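You operate a simulated robot arm through the tools that you are given. There is no shell and no other tool.

You run a simulated robot arm. Do the job below in one go: nothing can be reset, and whatever is moved stays where it is left.

## Task
Mark the red panel's tear in blue, then patch it in red.
Fine: a short chalk line beside the tear, clear of the patch; roll the patch down; chalk and roller go back. Set down upright: blue chalk.

Only the result counts: the job must be done as asked and must still hold three seconds after the hand-in. Knocking over, shifting, dropping, spilling or breaking anything else fails it.

## Robot
A 6-joint arm with a three-finger gripper, fixed in place. Base frame: the origin is at the foot of the arm, x ahead of it, y to its left, z up; the work surface is at about z = 0.88. Units: m, rad, N and s.
Its first joint turns from -2.897 to 2.897 rad. Payload 4.89 kg.
The tool frame sits at the grasp point between the pads (the TCP): z along the fingers, y along the line on which they close. The tips reach 0.03 m beyond it. Largest opening 0.164 m; the body of the gripper starts 0.125 m behind the TCP.
Orientation is told as [roll, pitch, yaw] about the base's x, y, z axes, in that order, counted from this pose: with the fingers straight down and closing along the base's y, the tool's x points along the base's -x, its y along +y and its z along -z.

## Interface
- The arm moves only by the tool jog_arm. Its argument "commands" is a list of rows, each an object of numbers (a shift or turn left out is 0, a gripper value left out holds the last): "gripper": the gripper command, from -1 (fully open) to 1 (shut), values between in proportion; "tx", "ty", "tz": the shift along the base's x, y, z in m; "wx", "wy", "wz": the turn, a rotation vector about the base's x, y, z in rad. In form: [{"gripper": .., "tx": .., "ty": .., "tz": .., "wx": .., "wy": .., "wz": ..}, ...]. A call has 1 to 20 rows; each row is the pose to reach, as a shift and turn from the pose commanded when the call began. Each row takes 0.2 s and may step no farther than 0.05 m and 0.15 rad from the row before; otherwise, or with a gripper value out of range, the whole call is refused. A pose out of reach is approached as far as the arm can. The call stops where the force on the tool passes 70 N (or 10 N more than at its start, if that is more) or the arm is blocked; 0.2 s more then pass. The fingers move at their own pace (about 0.108 m/s each) and stop on an object; they squeeze with about 33 N. The grip force told is the motor's: it shows also when the fingers shut on nothing. Time passes only in rows, and 0.2 s behind the last, so rows that repeat a pose let the fingers close. It gives the time, the measured TCP pose, the force on the tool (base axes), the opening and the grip force at its end, in the units of the frame above (readings bear some noise), with the torque about the TCP (base axes, N m) and any sound that the robot's microphone picked up.
- Cameras (640 x 400 px; columns grow to the right, rows downward): "scene" is fixed at [0.2141, -0.6579, 1.4493]; the picture's right is [0.73, -0.69, 0.00], its down [-0.35, -0.37, -0.86] and it looks along [0.59, 0.62, -0.51] (base axes); focal length 315 px, centre (320, 200). "wrist" rides on the gripper at [0.076, -0.002, -0.152] in the tool frame; the picture's right is [0.02, 1.00, 0.00], its down [-0.88, 0.02, -0.47] and it looks along [-0.47, 0.01, 0.88] (tool axes); focal length 247 px, centre (320, 200). There is no depth. A picture from a camera that has moved, and an enlarged one, comes with that camera's place and axes in the base frame and with its lens. The place of the scene camera against the robot may be out by one fixed shift of up to 0.012 m in any direction.
- grab_frame(camera): a new picture of that camera. The clock stands still meanwhile.
- lift_body(by): slides the trunk up (or, below 0, down) by that many m; the arm rides with it, the base frame stays. It gives what a move gives, with no picture.
- inspect(camera, box): a new picture of the part [left, top, right, bottom] of that camera's present view, enlarged. The clock stands still meanwhile.
- close_job(): hands the job in; it is judged then, once.

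Places have to be worked out from the pictures, the camera data and where the tool is seen. Open the gripper and draw the arm clear of the work before you hand the job in, unless the task says otherwise.

The tools are called after "Call:" as name(argument=value, ...) on one line, values as JSON. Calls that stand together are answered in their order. jog_arm: Moves the arm, as the interface text tells. Its arguments: {"type":"object","properties":{"commands":{"type":"array","items":{"type":"object","properties":{"gripper":{"type":"number"},"tx":{"type":"number"},"ty":{"type":"number"},"tz":{"type":"number"},"wx":{"type":"number"},"wy":{"type":"number"},"wz":{"type":"number"}}}}},"required":["commands"]} The other tools are called the same way: lift_body (by) slides the trunk up or down; grab_frame (camera) takes a picture; inspect (camera, box) takes an enlarged picture of a part of a camera's view; close_job () hands the job in.

At the start:

```text
clock: 0.0
tool_pos: [0.609, -0.1656, 1.1087]
tool_rot: [0.001, -0.002, -0.001]
wrist_force: [-0.1, 0.1, -1.2]
wrist_torque: [0.0, 0.01, -0.01]
opening: 0.1641
grasp_force: 0.0
trunk travel left (down, up): [-0.175, 0.215]
```

scene: 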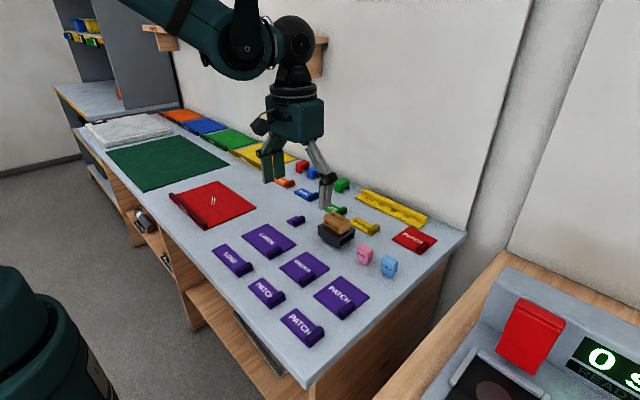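
wrist: 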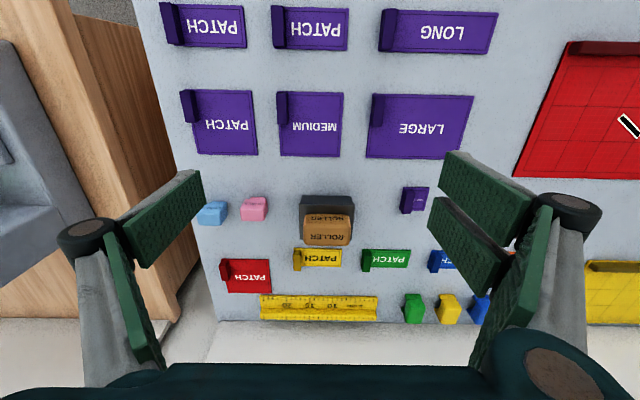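

I start by looking closer at both views to identify the objects: red panel with tear, patches, chalks, roller.

Call:
inspect(camera="scene", box=[240, 150, 460, 290])

Call:
inspect(camera="scene", box=[80, 90, 300, 240])

Call:
inspect(camera="wrist", box=[190, 170, 510, 340])

Call:
inspect(camera="wrist", box=[480, 20, 640, 200])

```text
2.86 times, centred on (350, 220) of scene
camera zoom: at [0.2141, -0.6579, 1.4493], right [0.73, -0.69, 0.0], down [-0.35, -0.37, -0.86], along [0.59, 0.62, -0.51], focal length 900 px, centre (234, 143)
```

zoom: 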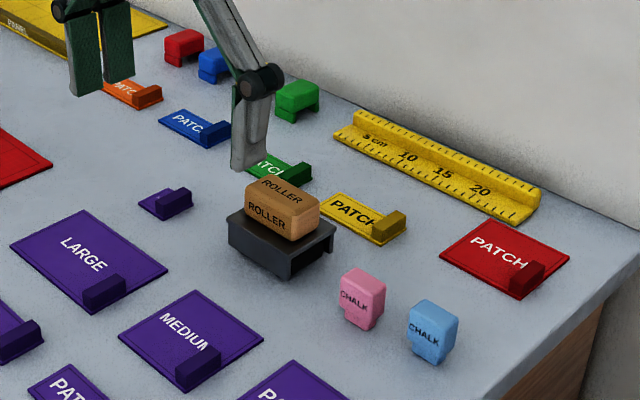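

```text
2.67 times, centred on (190, 165) of scene
camera zoom: at [0.2141, -0.6579, 1.4493], right [0.73, -0.69, 0.0], down [-0.35, -0.37, -0.86], along [0.59, 0.62, -0.51], focal length 840 px, centre (667, 293)
```

zoom: 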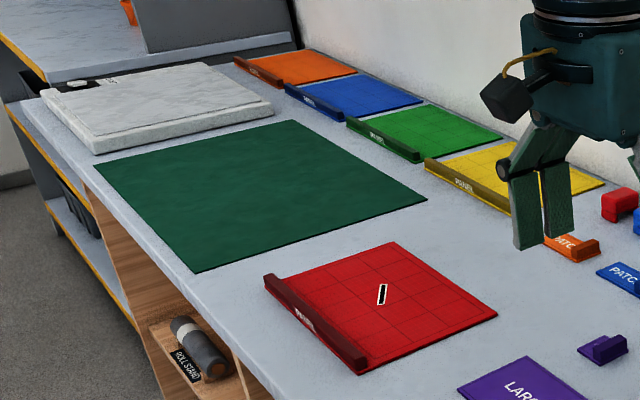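

```text
2.00 times, centred on (350, 255) of wrist
camera zoom: at [0.5321, -0.1674, 1.2588], right [-0.02, 1.0, 0.0], down [0.88, 0.02, 0.47], along [0.47, 0.01, -0.88], focal length 494 px, centre (260, 90)
```

zoom: 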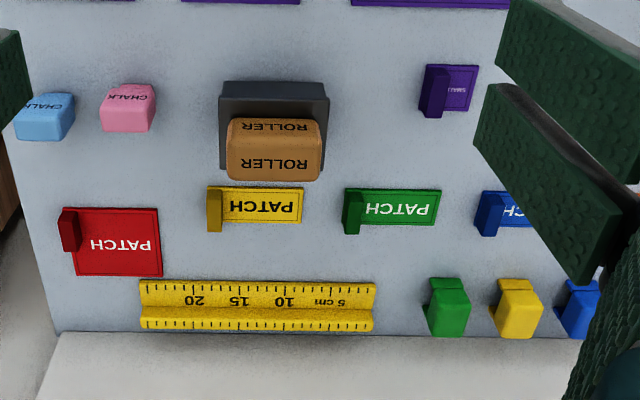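

```text
2.22 times, centred on (560, 110) of wrist
camera zoom: at [0.5321, -0.1674, 1.2588], right [-0.02, 1.0, 0.0], down [0.88, 0.02, 0.47], along [0.47, 0.01, -0.88], focal length 549 px, centre (-213, 400)
```

zoom: 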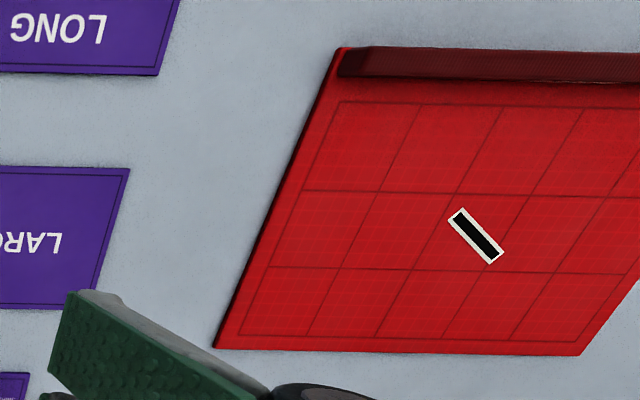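

The wrist view shows the light-blue "CHALK" and pink one, the roller on a dark cradle, and a red PATCH near the right/back edge. I move sideways at this height to look at the chalks and the red patch straight on.

Call:
jog_arm(commands=[{"gripper": -1, "ty": -0.04}, {"ty": -0.08}, {"ty": -0.12}, {"ty": -0.16}, {"ty": -0.16}])

Call:
grab_frame(camera="wrist")

Call:
inspect(camera="wrist", box=[200, 170, 440, 320])

Call:
grab_frame(camera="scene")

```text
clock: 1.2
tool_pos: [0.6081, -0.3266, 1.1076]
tool_rot: [0.0, 0.0, 0.0]
wrist_force: [-0.2, -1.8, 0.0]
wrist_torque: [0.07, 0.04, -0.04]
opening: 0.164
grasp_force: 0.1
trunk travel left (down, up): [-0.175, 0.215]
```

```text
taken
camera wrist: at [0.532, -0.3275, 1.2581], right [-0.02, 1.0, 0.0], down [0.88, 0.02, 0.47], along [0.47, 0.01, -0.88], focal length 247 px, centre (320, 200)
```

wrist: 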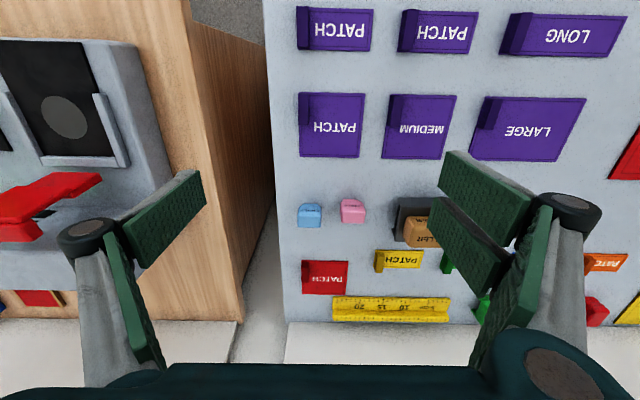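

```text
2.67 times, centred on (320, 245) of wrist
camera zoom: at [0.532, -0.3275, 1.2581], right [-0.02, 1.0, 0.0], down [0.88, 0.02, 0.47], along [0.47, 0.01, -0.88], focal length 659 px, centre (320, 80)
```

zoom: 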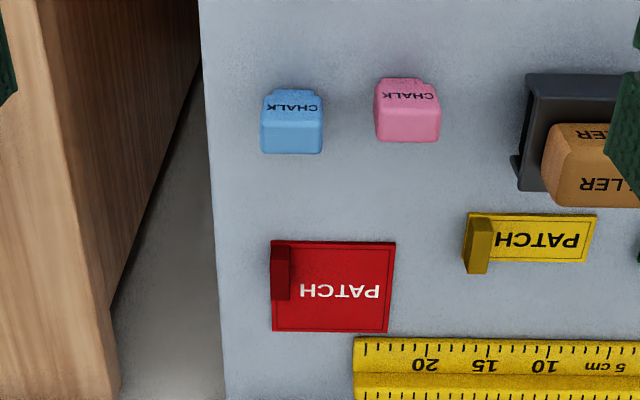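

```text
taken
```

scene: 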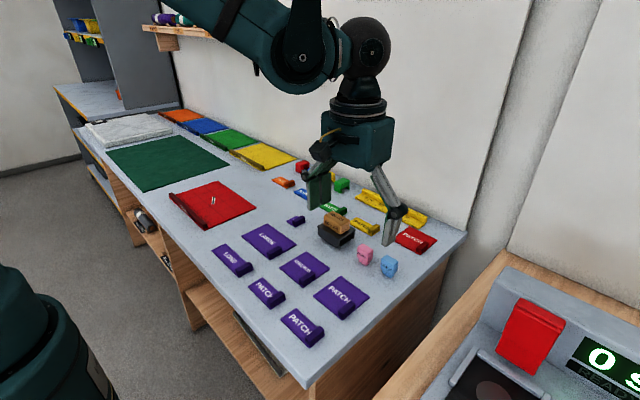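

The blue and pink chalks carry labels; there are also blocks of red, blue, yellow and green near the wall that could be chalk too, so I move to look at those before choosing.

Call:
jog_arm(commands=[{"tx": 0.0, "ty": 0.05}, {"ty": 0.1}, {"ty": 0.15}, {"ty": 0.2}, {"ty": 0.25}, {"ty": 0.3}, {"ty": 0.3}])

Call:
grab_frame(camera="wrist")

Call:
inspect(camera="wrist", box=[200, 200, 440, 350])

Call:
inspect(camera="scene", box=[340, 160, 440, 290])

Call:
inspect(camera="scene", box=[260, 150, 360, 220])

```text
clock: 2.8
tool_pos: [0.6096, -0.0252, 1.1096]
tool_rot: [0.001, -0.001, 0.002]
wrist_force: [-0.1, -0.5, 0.0]
wrist_torque: [0.05, -0.02, 0.02]
opening: 0.1642
grasp_force: 0.1
trunk travel left (down, up): [-0.175, 0.215]
```

```text
taken
camera wrist: at [0.5328, -0.0274, 1.2609], right [-0.02, 1.0, 0.0], down [0.88, 0.02, 0.47], along [0.47, 0.01, -0.88], focal length 247 px, centre (320, 200)
```

wrist: 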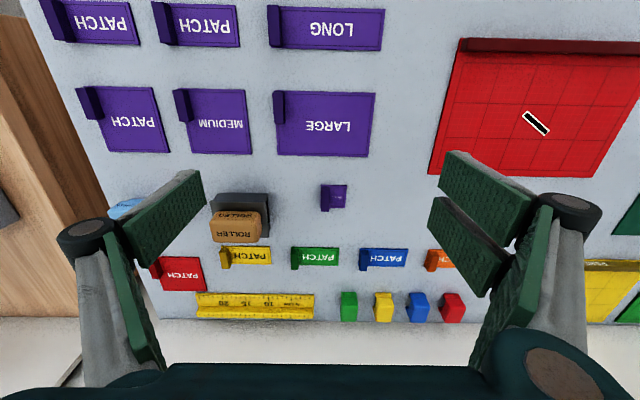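

```text
2.67 times, centred on (320, 275) of wrist
camera zoom: at [0.5328, -0.0274, 1.2609], right [-0.02, 1.0, 0.0], down [0.88, 0.02, 0.47], along [0.47, 0.01, -0.88], focal length 659 px, centre (320, 0)
```

zoom: 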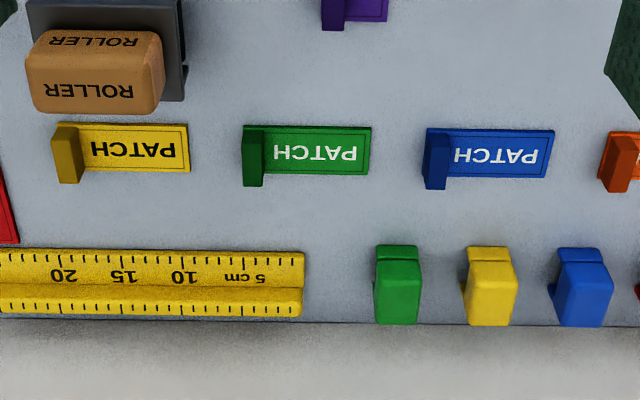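

```text
3.08 times, centred on (390, 225) of scene
camera zoom: at [0.2141, -0.6579, 1.4493], right [0.73, -0.69, 0.0], down [-0.35, -0.37, -0.86], along [0.59, 0.62, -0.51], focal length 969 px, centre (105, 123)
```

zoom: 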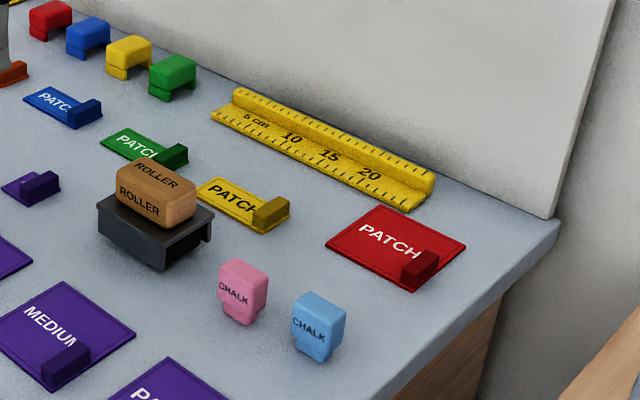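

```text
5.71 times, centred on (310, 185) of scene
camera zoom: at [0.2141, -0.6579, 1.4493], right [0.73, -0.69, 0.0], down [-0.35, -0.37, -0.86], along [0.59, 0.62, -0.51], focal length 1799 px, centre (377, 286)
```

zoom: 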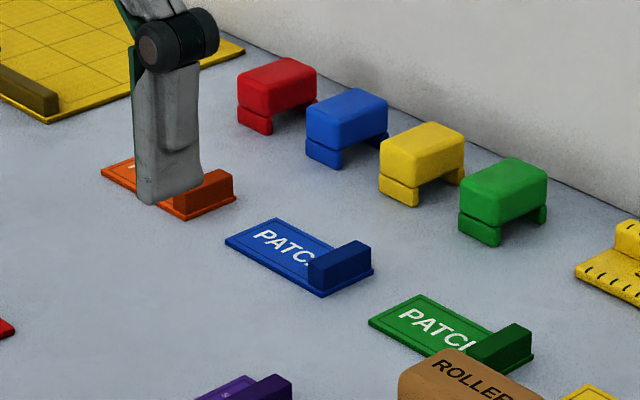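

The wall-side blocks are clamp-like shapes with no label, so the labelled light-blue CHALK is the blue chalk. Now I go over the red panel to measure the tear.

Call:
jog_arm(commands=[{"tx": -0.02, "ty": 0.045}, {"tx": -0.04, "ty": 0.09}, {"tx": -0.06, "ty": 0.135}, {"tx": -0.08, "ty": 0.18}, {"tx": -0.1, "ty": 0.225}, {"tx": -0.11, "ty": 0.27}, {"tx": -0.11, "ty": 0.31}, {"tx": -0.11, "ty": 0.32}, {"tx": -0.11, "ty": 0.32}])

Call:
grab_frame(camera="wrist")

Call:
inspect(camera="wrist", box=[200, 100, 440, 250])

Call:
inspect(camera="scene", box=[300, 190, 420, 290])

Call:
inspect(camera="scene", box=[160, 170, 270, 240])

```text
clock: 4.8
tool_pos: [0.5004, 0.2934, 1.1082]
tool_rot: [-0.001, 0.001, 0.0]
wrist_force: [-0.6, 0.0, 0.2]
wrist_torque: [-0.05, 0.02, 0.0]
opening: 0.164
grasp_force: 0.0
trunk travel left (down, up): [-0.175, 0.215]
```

```text
taken
camera wrist: at [0.4228, 0.2928, 1.2586], right [-0.02, 1.0, 0.0], down [0.88, 0.02, 0.47], along [0.47, 0.01, -0.88], focal length 247 px, centre (320, 200)
```

wrist: 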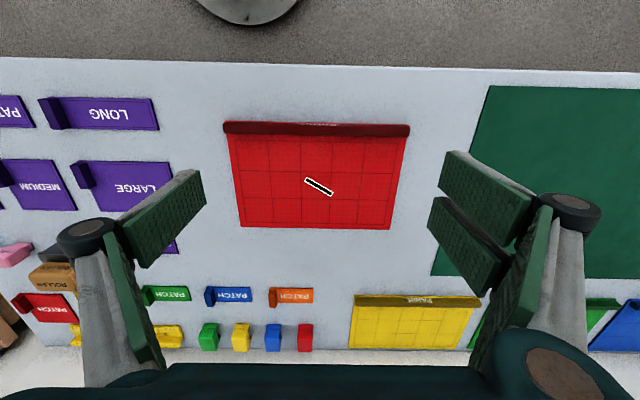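

```text
2.67 times, centred on (320, 175) of wrist
camera zoom: at [0.4228, 0.2928, 1.2586], right [-0.02, 1.0, 0.0], down [0.88, 0.02, 0.47], along [0.47, 0.01, -0.88], focal length 659 px, centre (320, 267)
```

zoom: 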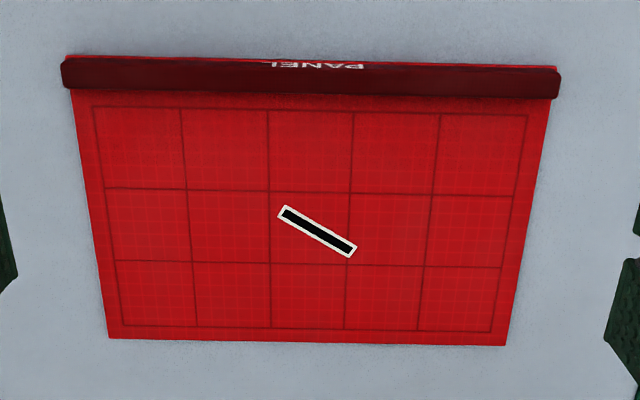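

```text
4.00 times, centred on (360, 240) of scene
camera zoom: at [0.2141, -0.6579, 1.4493], right [0.73, -0.69, 0.0], down [-0.35, -0.37, -0.86], along [0.59, 0.62, -0.51], focal length 1259 px, centre (160, 40)
```

zoom: 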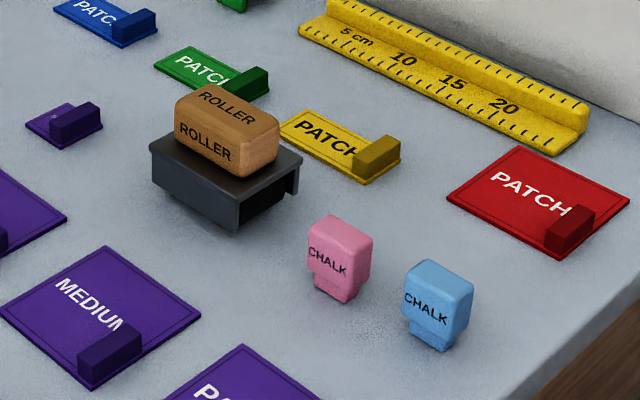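

```text
5.71 times, centred on (215, 205) of scene
camera zoom: at [0.2141, -0.6579, 1.4493], right [0.73, -0.69, 0.0], down [-0.35, -0.37, -0.86], along [0.59, 0.62, -0.51], focal length 1799 px, centre (920, 171)
```

zoom: 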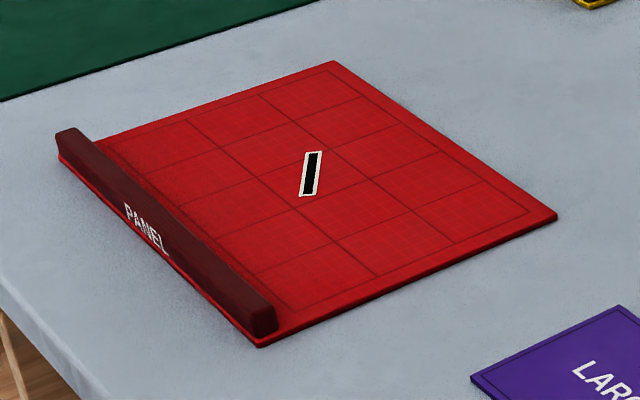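

Tear runs roughly from (0.583, 0.274) to (0.611, 0.317) on the panel (panel y 0.155–0.426, x up to 0.68). Next I move above the chalk for a close measurement.

Call:
jog_arm(commands=[{"tx": 0.013, "ty": -0.045}, {"tx": 0.026, "ty": -0.09}, {"tx": 0.039, "ty": -0.135}, {"tx": 0.052, "ty": -0.18}, {"tx": 0.065, "ty": -0.225}, {"tx": 0.078, "ty": -0.27}, {"tx": 0.091, "ty": -0.315}, {"tx": 0.104, "ty": -0.36}, {"tx": 0.117, "ty": -0.405}, {"tx": 0.13, "ty": -0.45}, {"tx": 0.143, "ty": -0.495}, {"tx": 0.156, "ty": -0.54}, {"tx": 0.169, "ty": -0.585}, {"tx": 0.18, "ty": -0.633}, {"tx": 0.18, "ty": -0.633, "tz": -0.04}, {"tx": 0.18, "ty": -0.633, "tz": -0.06}, {"tx": 0.18, "ty": -0.633, "tz": -0.06}])

Call:
grab_frame(camera="wrist")

Call:
inspect(camera="wrist", box=[240, 130, 480, 280])

Call:
inspect(camera="wrist", box=[270, 130, 370, 200])

```text
clock: 8.4
tool_pos: [0.6795, -0.3399, 1.0466]
tool_rot: [-0.001, 0.0, 0.0]
wrist_force: [-0.1, -0.4, -0.4]
wrist_torque: [0.07, 0.01, -0.01]
opening: 0.164
grasp_force: 0.0
trunk travel left (down, up): [-0.175, 0.215]
```

```text
taken
camera wrist: at [0.6027, -0.3414, 1.1979], right [-0.02, 1.0, 0.0], down [0.88, 0.02, 0.47], along [0.47, 0.01, -0.88], focal length 247 px, centre (320, 200)
```

wrist: 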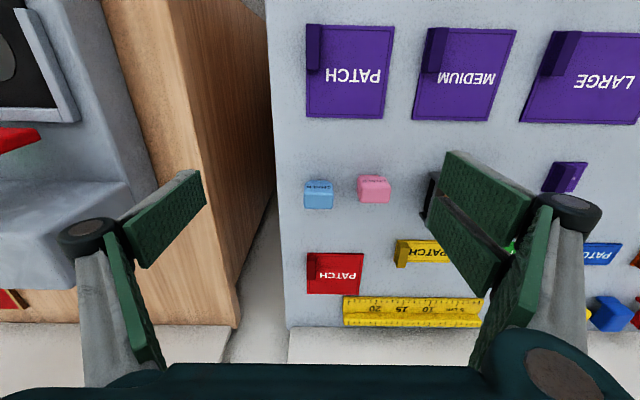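

```text
2.67 times, centred on (360, 205) of wrist
camera zoom: at [0.6027, -0.3414, 1.1979], right [-0.02, 1.0, 0.0], down [0.88, 0.02, 0.47], along [0.47, 0.01, -0.88], focal length 659 px, centre (213, 187)
```

zoom: 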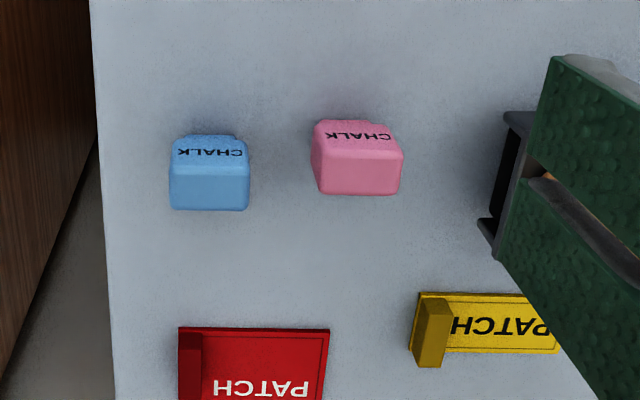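

```text
5.71 times, centred on (320, 165) of wrist
camera zoom: at [0.6027, -0.3414, 1.1979], right [-0.02, 1.0, 0.0], down [0.88, 0.02, 0.47], along [0.47, 0.01, -0.88], focal length 1411 px, centre (320, 400)
```

zoom: 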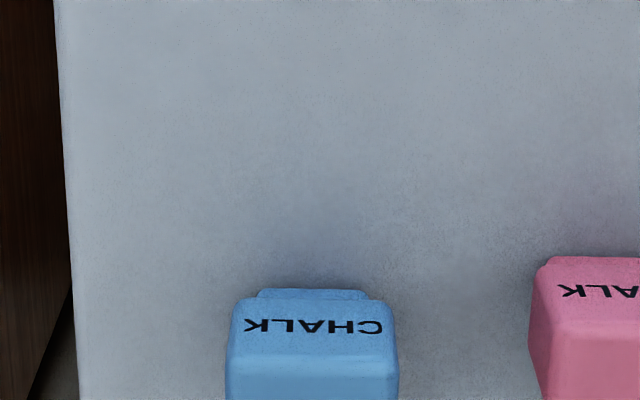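

Chalk centre works out at about (0.752, -0.340), top z ≈ 0.918, roughly 0.038 wide in y. I pre-close the gripper to ~0.055 and hover just above it to check alignment.

Call:
jog_arm(commands=[{"gripper": 0.33, "tx": 0.03}, {"tx": 0.0725}, {"tx": 0.0725, "tz": -0.03}, {"tx": 0.0725, "tz": -0.066}, {"tx": 0.0725, "tz": -0.066}])

Call:
grab_frame(camera="wrist")

Call:
inspect(camera="scene", box=[320, 190, 460, 290])

```text
clock: 9.6
tool_pos: [0.7509, -0.3385, 0.9818]
tool_rot: [0.001, 0.001, 0.0]
wrist_force: [1.1, -0.3, 0.5]
wrist_torque: [0.03, 0.03, 0.0]
opening: 0.055
grasp_force: 0.0
trunk travel left (down, up): [-0.175, 0.215]
```

```text
taken
camera wrist: at [0.6753, -0.341, 1.1326], right [-0.02, 1.0, 0.0], down [0.88, 0.02, 0.47], along [0.47, 0.01, -0.88], focal length 247 px, centre (320, 200)
```

wrist: 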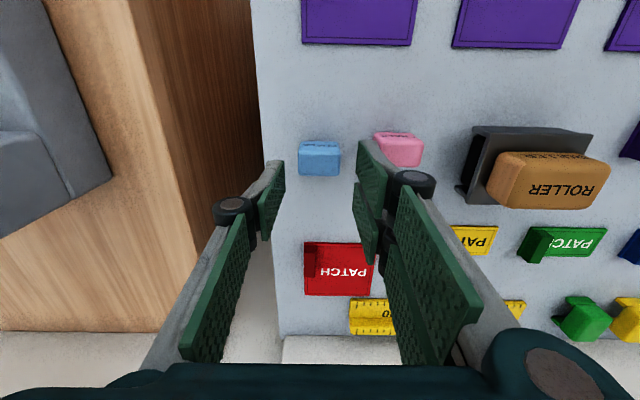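

```text
4.00 times, centred on (390, 240) of scene
camera zoom: at [0.2141, -0.6579, 1.4493], right [0.73, -0.69, 0.0], down [-0.35, -0.37, -0.86], along [0.59, 0.62, -0.51], focal length 1259 px, centre (40, 40)
```

zoom: 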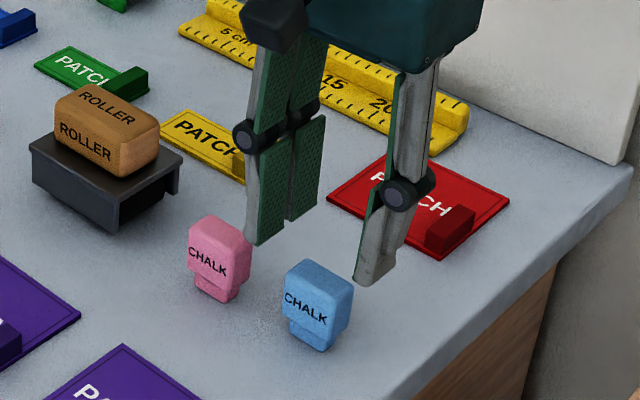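

Fingers straddle the blue chalk symmetrically. I descend so the tips are ~10 mm above the table and close on the chalk body.

Call:
jog_arm(commands=[{"gripper": 0.33, "tz": -0.03}, {"tz": -0.05}, {"tz": -0.061}, {"tz": -0.061}, {"gripper": 1, "tz": -0.061}, {"tz": -0.061}, {"tz": -0.061}])

Call:
grab_frame(camera="wrist")

Call:
inspect(camera="scene", box=[320, 190, 460, 290])

```text
clock: 11.2
tool_pos: [0.7505, -0.3388, 0.9206]
tool_rot: [0.0, -0.001, 0.0]
wrist_force: [-0.2, 0.4, 0.5]
wrist_torque: [0.01, 0.02, 0.01]
opening: 0.0369
grasp_force: 33.0
trunk travel left (down, up): [-0.175, 0.215]
```

```text
taken
camera wrist: at [0.6744, -0.3405, 1.0717], right [-0.02, 1.0, 0.0], down [0.88, 0.02, 0.47], along [0.47, 0.01, -0.88], focal length 247 px, centre (320, 200)
```

wrist: 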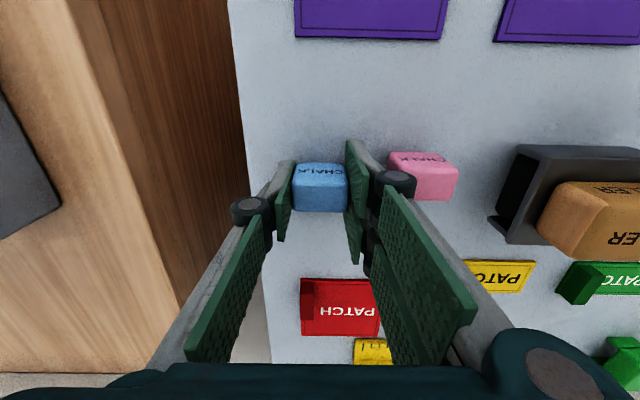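

```text
4.00 times, centred on (390, 240) of scene
camera zoom: at [0.2141, -0.6579, 1.4493], right [0.73, -0.69, 0.0], down [-0.35, -0.37, -0.86], along [0.59, 0.62, -0.51], focal length 1259 px, centre (40, 40)
```

zoom: 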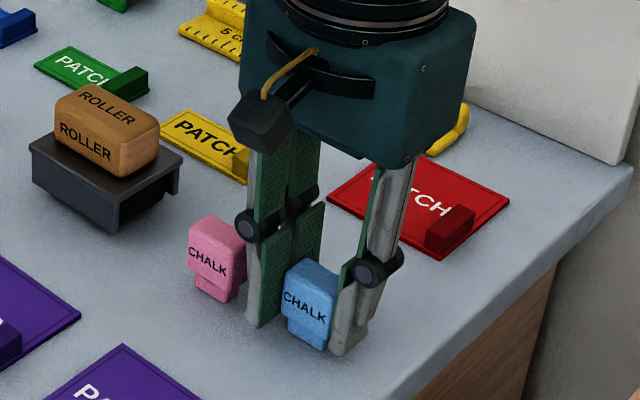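

Chalk is held (opening 0.037, 33 N). I lift it and carry it over the panel to the +y side of the tear, where it will stay clear of the patch.

Call:
jog_arm(commands=[{"gripper": 1, "tz": 0.045}, {"tz": 0.09}, {"tz": 0.13}, {"tx": -0.01125, "ty": 0.04375, "tz": 0.13}, {"tx": -0.0225, "ty": 0.0875, "tz": 0.13}, {"tx": -0.03375, "ty": 0.13125, "tz": 0.13}, {"tx": -0.045, "ty": 0.175, "tz": 0.13}, {"tx": -0.05625, "ty": 0.21875, "tz": 0.13}, {"tx": -0.0675, "ty": 0.2625, "tz": 0.13}, {"tx": -0.07875, "ty": 0.30625, "tz": 0.13}, {"tx": -0.09, "ty": 0.35, "tz": 0.13}, {"tx": -0.10125, "ty": 0.39375, "tz": 0.13}, {"tx": -0.1125, "ty": 0.4375, "tz": 0.13}, {"tx": -0.12375, "ty": 0.48125, "tz": 0.13}, {"tx": -0.135, "ty": 0.525, "tz": 0.13}, {"tx": -0.14625, "ty": 0.56875, "tz": 0.13}, {"tx": -0.1575, "ty": 0.6125, "tz": 0.13}, {"tx": -0.16875, "ty": 0.65625, "tz": 0.13}, {"tx": -0.18, "ty": 0.7, "tz": 0.13}, {"tx": -0.18, "ty": 0.7, "tz": 0.13}])

Call:
grab_frame(camera="wrist")

Call:
grab_frame(camera="scene")

```text
clock: 15.4
tool_pos: [0.5715, 0.361, 1.0503]
tool_rot: [-0.001, 0.002, 0.002]
wrist_force: [-0.5, 0.9, -0.5]
wrist_torque: [-0.01, 0.0, 0.04]
opening: 0.0368
grasp_force: 32.9
trunk travel left (down, up): [-0.175, 0.215]
```

```text
taken
camera wrist: at [0.4947, 0.3587, 1.2011], right [-0.02, 1.0, 0.0], down [0.88, 0.02, 0.47], along [0.47, 0.01, -0.88], focal length 247 px, centre (320, 200)
```

wrist: 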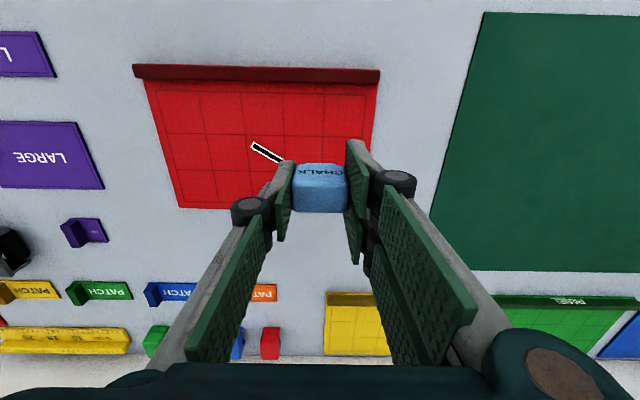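

```text
taken
```

scene: 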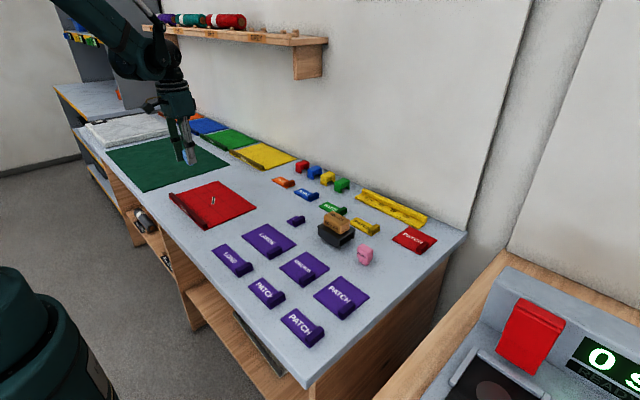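

The chalk sits over the panel at about (0.573, 0.360). I descend to about 1 cm above the panel and then feel for contact in small steps.

Call:
jog_arm(commands=[{"gripper": 1, "tz": -0.045}, {"tz": -0.09}, {"tz": -0.113}, {"tz": -0.113}])

Call:
grab_frame(camera="wrist")

Call:
inspect(camera="scene", box=[150, 130, 290, 240])

```text
clock: 16.4
tool_pos: [0.5724, 0.361, 0.9374]
tool_rot: [0.0, 0.0, 0.002]
wrist_force: [0.0, -0.3, -1.4]
wrist_torque: [-0.03, 0.08, 0.0]
opening: 0.0371
grasp_force: 32.5
trunk travel left (down, up): [-0.175, 0.215]
```

```text
taken
camera wrist: at [0.4954, 0.3593, 1.0884], right [-0.02, 1.0, 0.0], down [0.88, 0.02, 0.47], along [0.47, 0.01, -0.88], focal length 247 px, centre (320, 200)
```

wrist: 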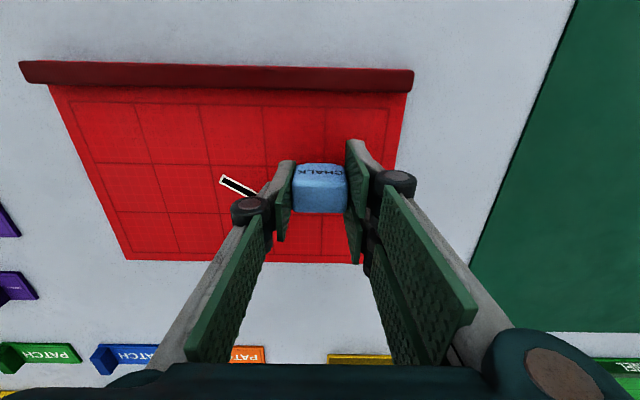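

```text
3.64 times, centred on (220, 185) of scene
camera zoom: at [0.2141, -0.6579, 1.4493], right [0.73, -0.69, 0.0], down [-0.35, -0.37, -0.86], along [0.59, 0.62, -0.51], focal length 1145 px, centre (684, 254)
```

zoom: 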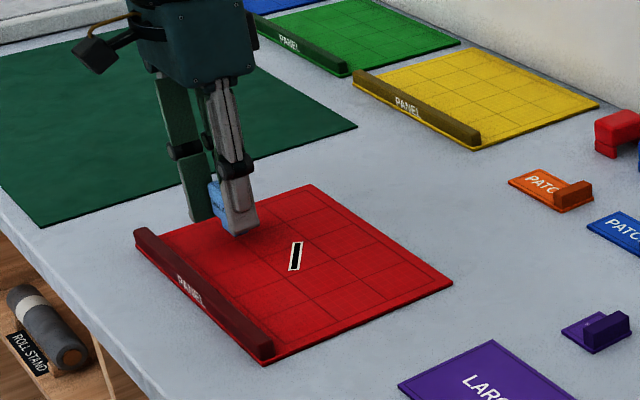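

Above the panel and clear of the tear. I now creep down in 1.5 mm steps, watching the force.

Call:
jog_arm(commands=[{"gripper": 1, "tz": -0.005}, {"tz": -0.008}, {"tz": -0.0095}, {"tz": -0.0095}])

Call:
jog_arm(commands=[{"gripper": 1, "tz": -0.0015}, {"tz": -0.0015}])

```text
clock: 17.4
tool_pos: [0.571, 0.3617, 0.9277]
tool_rot: [0.001, -0.001, -0.001]
wrist_force: [0.7, 0.7, -0.8]
wrist_torque: [-0.02, 0.03, 0.01]
opening: 0.0368
grasp_force: 33.3
trunk travel left (down, up): [-0.175, 0.215]
```

```text
clock: 18.0
tool_pos: [0.5707, 0.3611, 0.926]
tool_rot: [0.0, -0.001, 0.001]
wrist_force: [-0.1, 0.6, -1.1]
wrist_torque: [0.01, 0.0, 0.01]
opening: 0.0371
grasp_force: 33.1
trunk travel left (down, up): [-0.175, 0.215]
```

No contact yet at z = 0.926; I keep creeping down.

Call:
jog_arm(commands=[{"gripper": 1, "tz": -0.001}, {"tz": -0.001}])

Call:
jog_arm(commands=[{"gripper": 1, "tz": -0.001}, {"tz": -0.001}])

```text
clock: 18.6
tool_pos: [0.5724, 0.3611, 0.9252]
tool_rot: [0.0, -0.001, -0.001]
wrist_force: [0.1, 0.4, -0.4]
wrist_torque: [0.01, 0.01, 0.0]
opening: 0.037
grasp_force: 33.7
trunk travel left (down, up): [-0.175, 0.215]
```

```text
clock: 19.2
tool_pos: [0.5714, 0.3619, 0.9253]
tool_rot: [0.001, 0.0, 0.0]
wrist_force: [0.8, -1.2, 14.6]
wrist_torque: [-0.09, -0.03, 0.05]
opening: 0.0372
grasp_force: 33.2
trunk travel left (down, up): [-0.175, 0.215]
```

Contact at about 15 N. I ease off slightly and drag +x along 45 mm to draw the line.

Call:
jog_arm(commands=[{"gripper": 1, "tz": 0.0004}, {"tx": 0.006, "tz": 0.0004}, {"tx": 0.012, "tz": 0.0004}, {"tx": 0.018, "tz": 0.0004}, {"tx": 0.024, "tz": 0.0004}, {"tx": 0.03, "tz": 0.0004}, {"tx": 0.036, "tz": 0.0004}, {"tx": 0.042, "tz": 0.0004}, {"tx": 0.046, "tz": 0.0004}])

Call:
grab_frame(camera="wrist")

Call:
inspect(camera="scene", box=[150, 130, 290, 240])

```text
clock: 21.2
tool_pos: [0.6164, 0.3617, 0.9259]
tool_rot: [0.0, 0.001, 0.0]
wrist_force: [-2.4, -1.0, 5.8]
wrist_torque: [-0.02, 0.1, -0.01]
opening: 0.0369
grasp_force: 32.7
trunk travel left (down, up): [-0.175, 0.215]
```

```text
taken
camera wrist: at [0.5401, 0.3594, 1.0764], right [-0.02, 1.0, 0.0], down [0.88, 0.02, 0.47], along [0.47, 0.01, -0.88], focal length 247 px, centre (320, 200)
```

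wrist: 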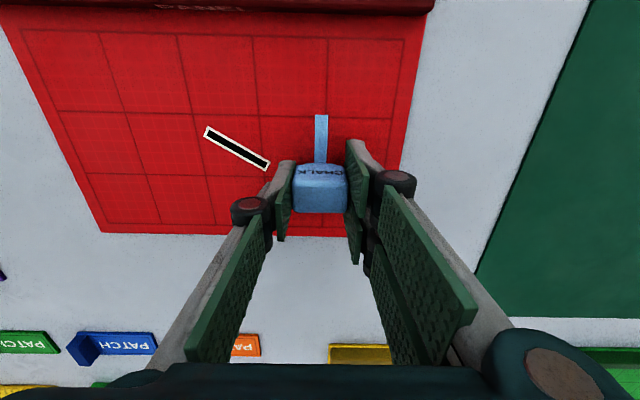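

```text
3.64 times, centred on (220, 185) of scene
camera zoom: at [0.2141, -0.6579, 1.4493], right [0.73, -0.69, 0.0], down [-0.35, -0.37, -0.86], along [0.59, 0.62, -0.51], focal length 1145 px, centre (684, 254)
```

zoom: 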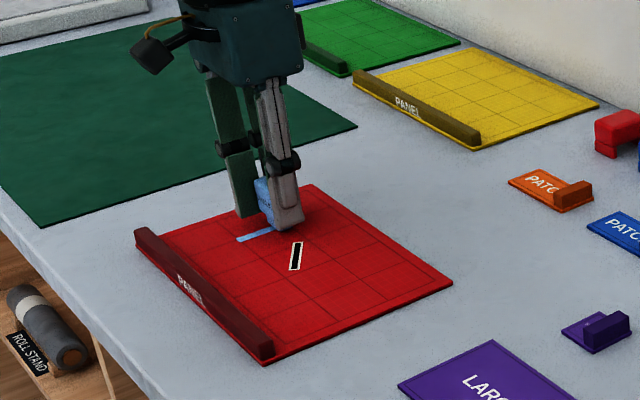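

A clean blue line is drawn on the panel. I lift the chalk straight off and check the line.

Call:
jog_arm(commands=[{"gripper": 1, "tz": 0.01}, {"tz": 0.05}, {"tz": 0.09}, {"tz": 0.1256}, {"tz": 0.1256}])

Call:
grab_frame(camera="wrist")

Call:
inspect(camera="scene", box=[150, 150, 270, 240])

```text
clock: 22.4
tool_pos: [0.6168, 0.3596, 1.0518]
tool_rot: [0.001, 0.001, -0.001]
wrist_force: [-0.3, -0.3, -0.5]
wrist_torque: [0.03, -0.05, 0.0]
opening: 0.0369
grasp_force: 32.9
trunk travel left (down, up): [-0.175, 0.215]
```

```text
taken
camera wrist: at [0.5401, 0.3587, 1.2029], right [-0.02, 1.0, 0.0], down [0.88, 0.02, 0.47], along [0.47, 0.01, -0.88], focal length 247 px, centre (320, 200)
```

wrist: 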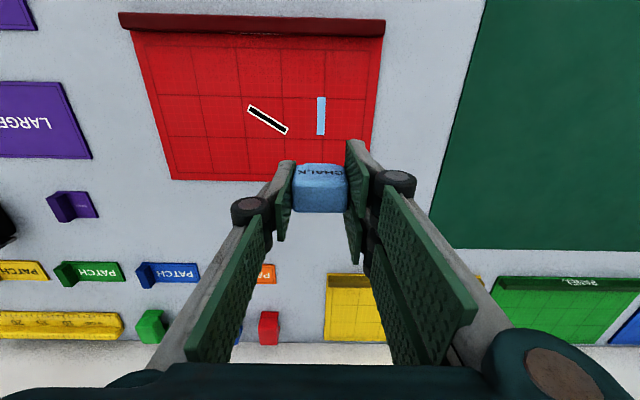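

```text
4.44 times, centred on (210, 195) of scene
camera zoom: at [0.2141, -0.6579, 1.4493], right [0.73, -0.69, 0.0], down [-0.35, -0.37, -0.86], along [0.59, 0.62, -0.51], focal length 1399 px, centre (809, 222)
```

zoom: 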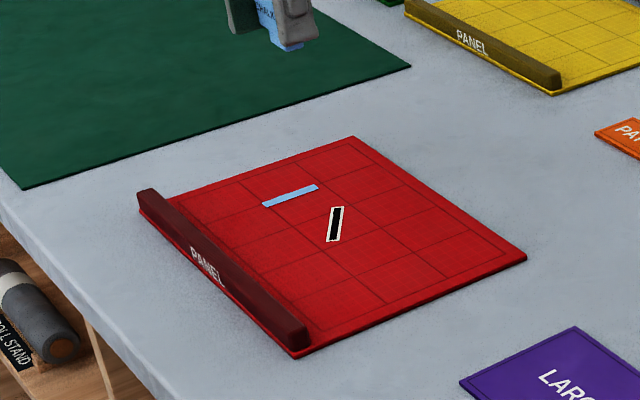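

The line spans x 0.570–0.617, y 0.356–0.366, well clear of where the patch will go (edge ≈ 0.343). Now I bring the chalk back to exactly where it was taken.

Call:
jog_arm(commands=[{"gripper": 1, "tx": 0.008375, "ty": -0.04375}, {"tx": 0.01675, "ty": -0.0875}, {"tx": 0.025125, "ty": -0.13125}, {"tx": 0.0335, "ty": -0.175}, {"tx": 0.041875, "ty": -0.21875}, {"tx": 0.05025, "ty": -0.2625}, {"tx": 0.058625, "ty": -0.30625}, {"tx": 0.067, "ty": -0.35}, {"tx": 0.075375, "ty": -0.39375}, {"tx": 0.08375, "ty": -0.4375}, {"tx": 0.092125, "ty": -0.48125}, {"tx": 0.1005, "ty": -0.525}, {"tx": 0.108875, "ty": -0.56875}, {"tx": 0.11725, "ty": -0.6125}, {"tx": 0.125625, "ty": -0.65625}, {"tx": 0.134, "ty": -0.7}, {"tx": 0.134, "ty": -0.7, "tz": -0.045}, {"tx": 0.134, "ty": -0.7, "tz": -0.09}, {"tx": 0.134, "ty": -0.7, "tz": -0.115}, {"tx": 0.134, "ty": -0.7, "tz": -0.115}])

Call:
grab_frame(camera="wrist")

Call:
inspect(camera="scene", box=[320, 190, 460, 290])

```text
clock: 26.6
tool_pos: [0.7526, -0.3382, 0.9345]
tool_rot: [0.0, -0.001, 0.0]
wrist_force: [-0.1, 0.2, -1.0]
wrist_torque: [0.01, 0.04, 0.03]
opening: 0.0367
grasp_force: 32.9
trunk travel left (down, up): [-0.175, 0.215]
```

```text
taken
camera wrist: at [0.6751, -0.3403, 1.0858], right [-0.02, 1.0, 0.0], down [0.88, 0.02, 0.47], along [0.47, 0.01, -0.88], focal length 247 px, centre (320, 200)
```

wrist: 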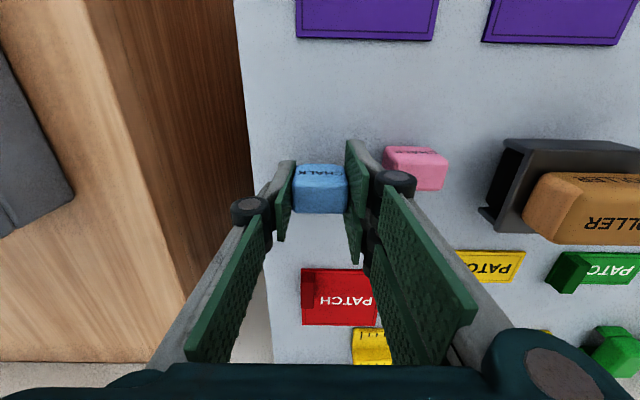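

```text
4.00 times, centred on (390, 240) of scene
camera zoom: at [0.2141, -0.6579, 1.4493], right [0.73, -0.69, 0.0], down [-0.35, -0.37, -0.86], along [0.59, 0.62, -0.51], focal length 1259 px, centre (40, 40)
```

zoom: 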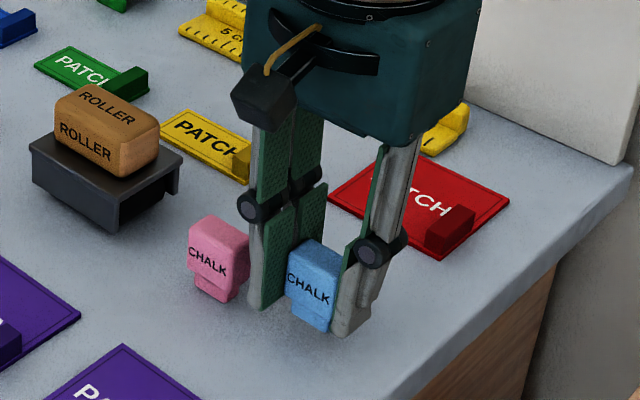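

Chalk is back over its spot, 15 mm up. I lower it slowly to contact.

Call:
jog_arm(commands=[{"gripper": 1, "tz": -0.006}, {"tz": -0.011}, {"tz": -0.0135}, {"tz": -0.0145}, {"tz": -0.0145}])

```text
clock: 27.8
tool_pos: [0.7516, -0.3382, 0.9228]
tool_rot: [0.0, 0.001, 0.0]
wrist_force: [-0.2, -0.8, 0.0]
wrist_torque: [0.01, 0.01, 0.0]
opening: 0.037
grasp_force: 33.4
trunk travel left (down, up): [-0.175, 0.215]
```

No contact yet; I go down another millimetre.

Call:
jog_arm(commands=[{"gripper": 1, "tz": -0.0005}, {"tz": -0.001}, {"tz": -0.001}])

```text
clock: 28.6
tool_pos: [0.7506, -0.3381, 0.9193]
tool_rot: [0.001, -0.001, 0.001]
wrist_force: [0.6, 0.2, 1.9]
wrist_torque: [-0.06, -0.02, 0.03]
opening: 0.0373
grasp_force: 32.9
trunk travel left (down, up): [-0.175, 0.215]
```

Light contact with the table. I release by opening to 0.055 (not wider, to spare the pink chalk) and rise.

Call:
jog_arm(commands=[{"gripper": 0.6}, {"gripper": 0.33}, {"gripper": 0.33}, {"gripper": 0.33, "tz": 0.02}, {"gripper": 0.33, "tz": 0.06}, {"gripper": 0.33, "tz": 0.1}, {"gripper": 0.33, "tz": 0.13}, {"gripper": 0.33, "tz": 0.13}])

Call:
grab_frame(camera="wrist")

Call:
inspect(camera="scene", box=[320, 190, 460, 290])

```text
clock: 30.4
tool_pos: [0.7513, -0.3383, 1.0491]
tool_rot: [0.0, -0.001, 0.001]
wrist_force: [0.6, -0.5, 0.2]
wrist_torque: [-0.07, -0.06, -0.02]
opening: 0.0548
grasp_force: 0.1
trunk travel left (down, up): [-0.175, 0.215]
```

```text
taken
camera wrist: at [0.6741, -0.3405, 1.2011], right [-0.02, 1.0, 0.0], down [0.88, 0.02, 0.47], along [0.47, 0.01, -0.88], focal length 247 px, centre (320, 200)
```

wrist: 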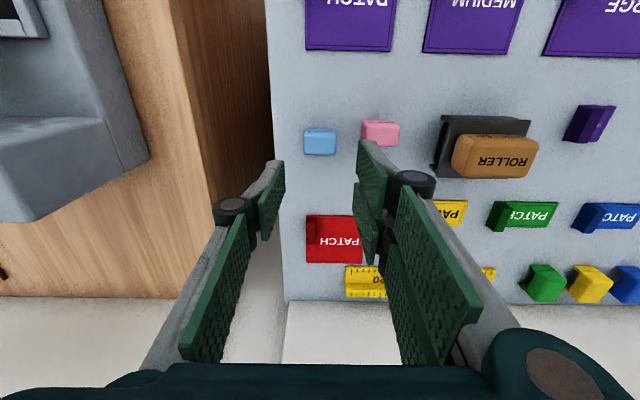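

```text
4.00 times, centred on (390, 240) of scene
camera zoom: at [0.2141, -0.6579, 1.4493], right [0.73, -0.69, 0.0], down [-0.35, -0.37, -0.86], along [0.59, 0.62, -0.51], focal length 1259 px, centre (40, 40)
```

zoom: 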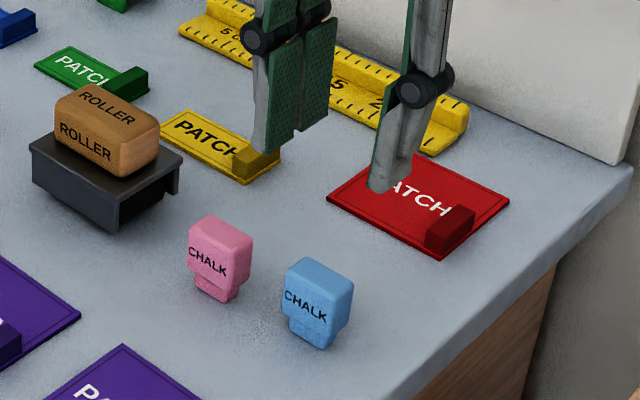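

The blue chalk stands upright at its original spot. Next I look closely at the red patch and its tab.

Call:
inspect(camera="wrist", box=[285, 200, 385, 275])

Call:
inspect(camera="scene", box=[385, 220, 445, 260])

```text
5.33 times, centred on (335, 238) of wrist
camera zoom: at [0.6741, -0.3405, 1.2011], right [-0.02, 1.0, 0.0], down [0.88, 0.02, 0.47], along [0.47, 0.01, -0.88], focal length 1317 px, centre (240, 0)
```

zoom: 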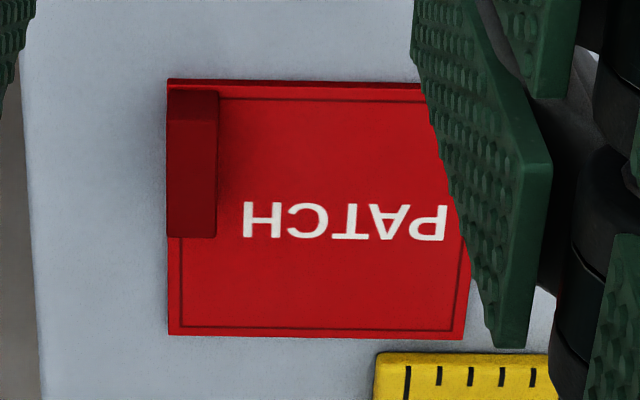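

```text
10.00 times, centred on (415, 240) of scene
camera zoom: at [0.2141, -0.6579, 1.4493], right [0.73, -0.69, 0.0], down [-0.35, -0.37, -0.86], along [0.59, 0.62, -0.51], focal length 3148 px, centre (-630, -200)
```

zoom: 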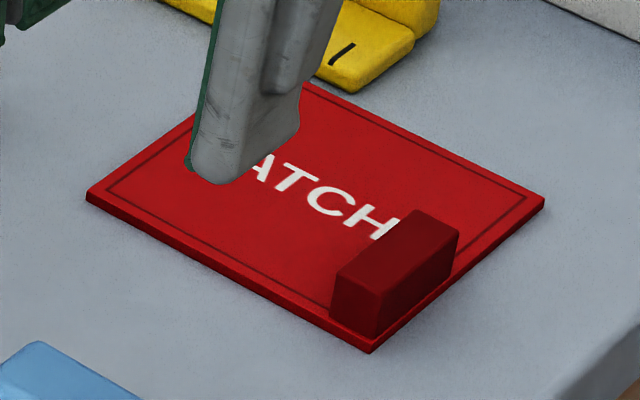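

Red patch ≈ 0.093 square, centre (0.917, -0.310); its tab is at about (0.893, -0.349), top z ≈ 0.898, 14 mm thick in y. I pre-shape the fingers to ~0.036 and hover above the tab.

Call:
jog_arm(commands=[{"gripper": 0.56, "tx": 0.04}, {"gripper": 0.56, "tx": 0.08, "ty": -0.005}, {"gripper": 0.56, "tx": 0.12, "ty": -0.0104}, {"gripper": 0.56, "tx": 0.1425, "ty": -0.0104}, {"gripper": 0.56, "tx": 0.1425, "ty": -0.0104, "tz": -0.045}, {"gripper": 0.56, "tx": 0.1425, "ty": -0.0104, "tz": -0.085}, {"gripper": 0.56, "tx": 0.1425, "ty": -0.0104, "tz": -0.085}])

Call:
grab_frame(camera="wrist")

Call:
inspect(camera="wrist", box=[260, 120, 380, 200])

Call:
inspect(camera="scene", box=[360, 190, 460, 260])

```text
clock: 32.0
tool_pos: [0.8947, -0.3489, 0.9646]
tool_rot: [0.0, 0.0, -0.001]
wrist_force: [0.1, 0.5, -0.6]
wrist_torque: [0.0, 0.04, 0.02]
opening: 0.0361
grasp_force: 0.0
trunk travel left (down, up): [-0.175, 0.215]
```

```text
taken
camera wrist: at [0.817, -0.3513, 1.1164], right [-0.02, 1.0, 0.0], down [0.88, 0.02, 0.47], along [0.47, 0.01, -0.88], focal length 247 px, centre (320, 200)
```

wrist: 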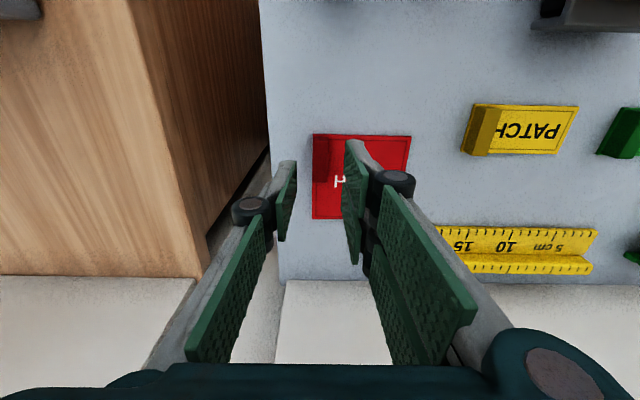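

```text
5.00 times, centred on (320, 160) of wrist
camera zoom: at [0.817, -0.3513, 1.1164], right [-0.02, 1.0, 0.0], down [0.88, 0.02, 0.47], along [0.47, 0.01, -0.88], focal length 1235 px, centre (320, 400)
```

zoom: 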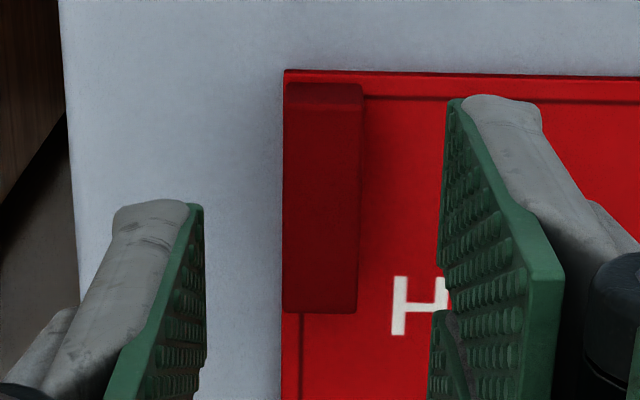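

```text
5.71 times, centred on (410, 225) of scene
camera zoom: at [0.2141, -0.6579, 1.4493], right [0.73, -0.69, 0.0], down [-0.35, -0.37, -0.86], along [0.59, 0.62, -0.51], focal length 1799 px, centre (-194, 57)
```

zoom: 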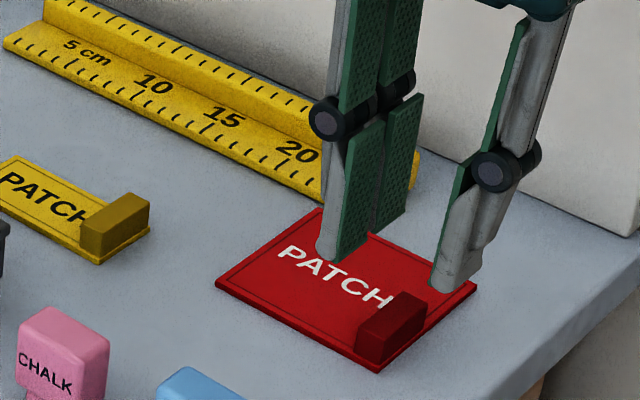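

The fingers straddle the tab symmetrically (tab centre ≈ (0.894, -0.349)). I descend until the tips are just above the patch plate, then close.

Call:
jog_arm(commands=[{"gripper": 0.56, "tz": -0.03}, {"gripper": 0.56, "tz": -0.042}, {"gripper": 0.56, "tz": -0.0465}, {"gripper": 0.56, "tz": -0.0465}])

Call:
inspect(camera="wrist", box=[240, 120, 440, 245])

Call:
inspect(camera="scene", box=[380, 200, 460, 260])

```text
clock: 33.0
tool_pos: [0.8931, -0.3497, 0.9183]
tool_rot: [0.0, -0.001, -0.001]
wrist_force: [1.3, 0.3, 0.4]
wrist_torque: [0.01, 0.0, 0.0]
opening: 0.0359
grasp_force: 0.0
trunk travel left (down, up): [-0.175, 0.215]
```

```text
3.20 times, centred on (340, 182) of wrist
camera zoom: at [0.8172, -0.351, 1.0696], right [-0.02, 1.0, 0.0], down [0.88, 0.02, 0.47], along [0.47, 0.01, -0.88], focal length 790 px, centre (256, 256)
```

zoom: 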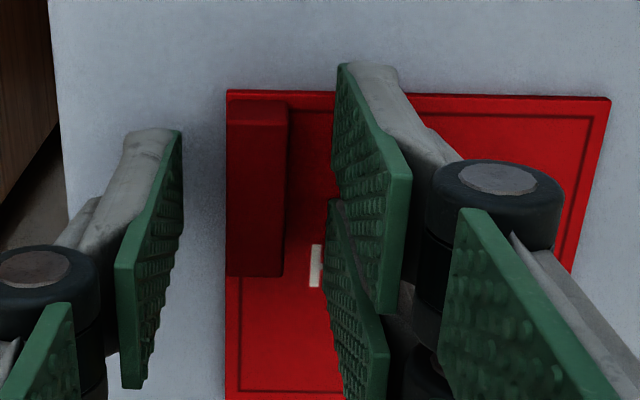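

```text
6.67 times, centred on (420, 230) of scene
camera zoom: at [0.2141, -0.6579, 1.4493], right [0.73, -0.69, 0.0], down [-0.35, -0.37, -0.86], along [0.59, 0.62, -0.51], focal length 2099 px, centre (-347, 0)
```

zoom: 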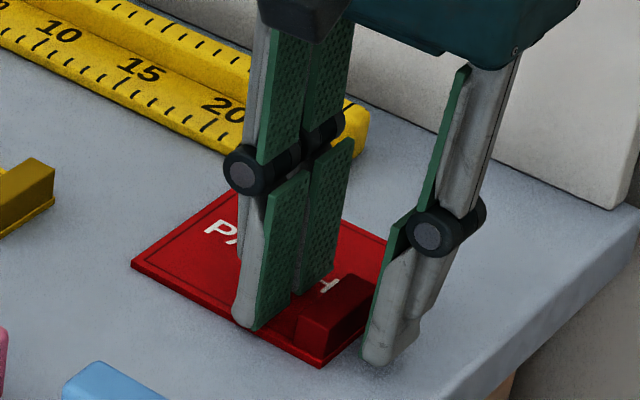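

Fingers are down on either side of the tab with no contact force. I close on it.

Call:
jog_arm(commands=[{"gripper": 1}, {"gripper": 1}, {"gripper": 1}, {"gripper": 1}])

Call:
inspect(camera="wrist", box=[240, 120, 440, 245])

```text
clock: 34.0
tool_pos: [0.8941, -0.3496, 0.9181]
tool_rot: [0.0, -0.002, 0.0]
wrist_force: [0.6, -0.1, 0.1]
wrist_torque: [0.04, 0.02, -0.03]
opening: 0.0134
grasp_force: 32.4
trunk travel left (down, up): [-0.175, 0.215]
```

```text
3.20 times, centred on (340, 182) of wrist
camera zoom: at [0.8171, -0.3509, 1.0699], right [-0.02, 1.0, 0.0], down [0.88, 0.02, 0.47], along [0.47, 0.01, -0.88], focal length 790 px, centre (256, 256)
```

zoom: 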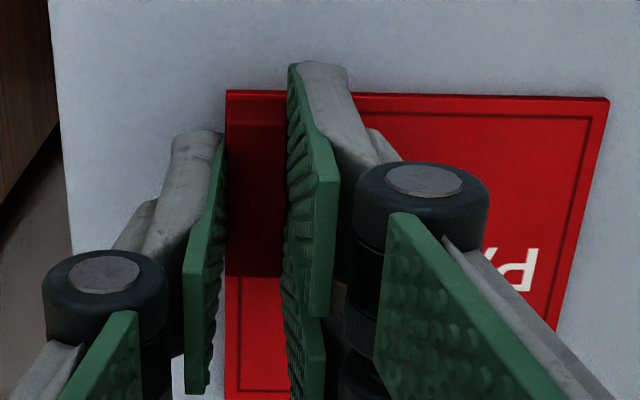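

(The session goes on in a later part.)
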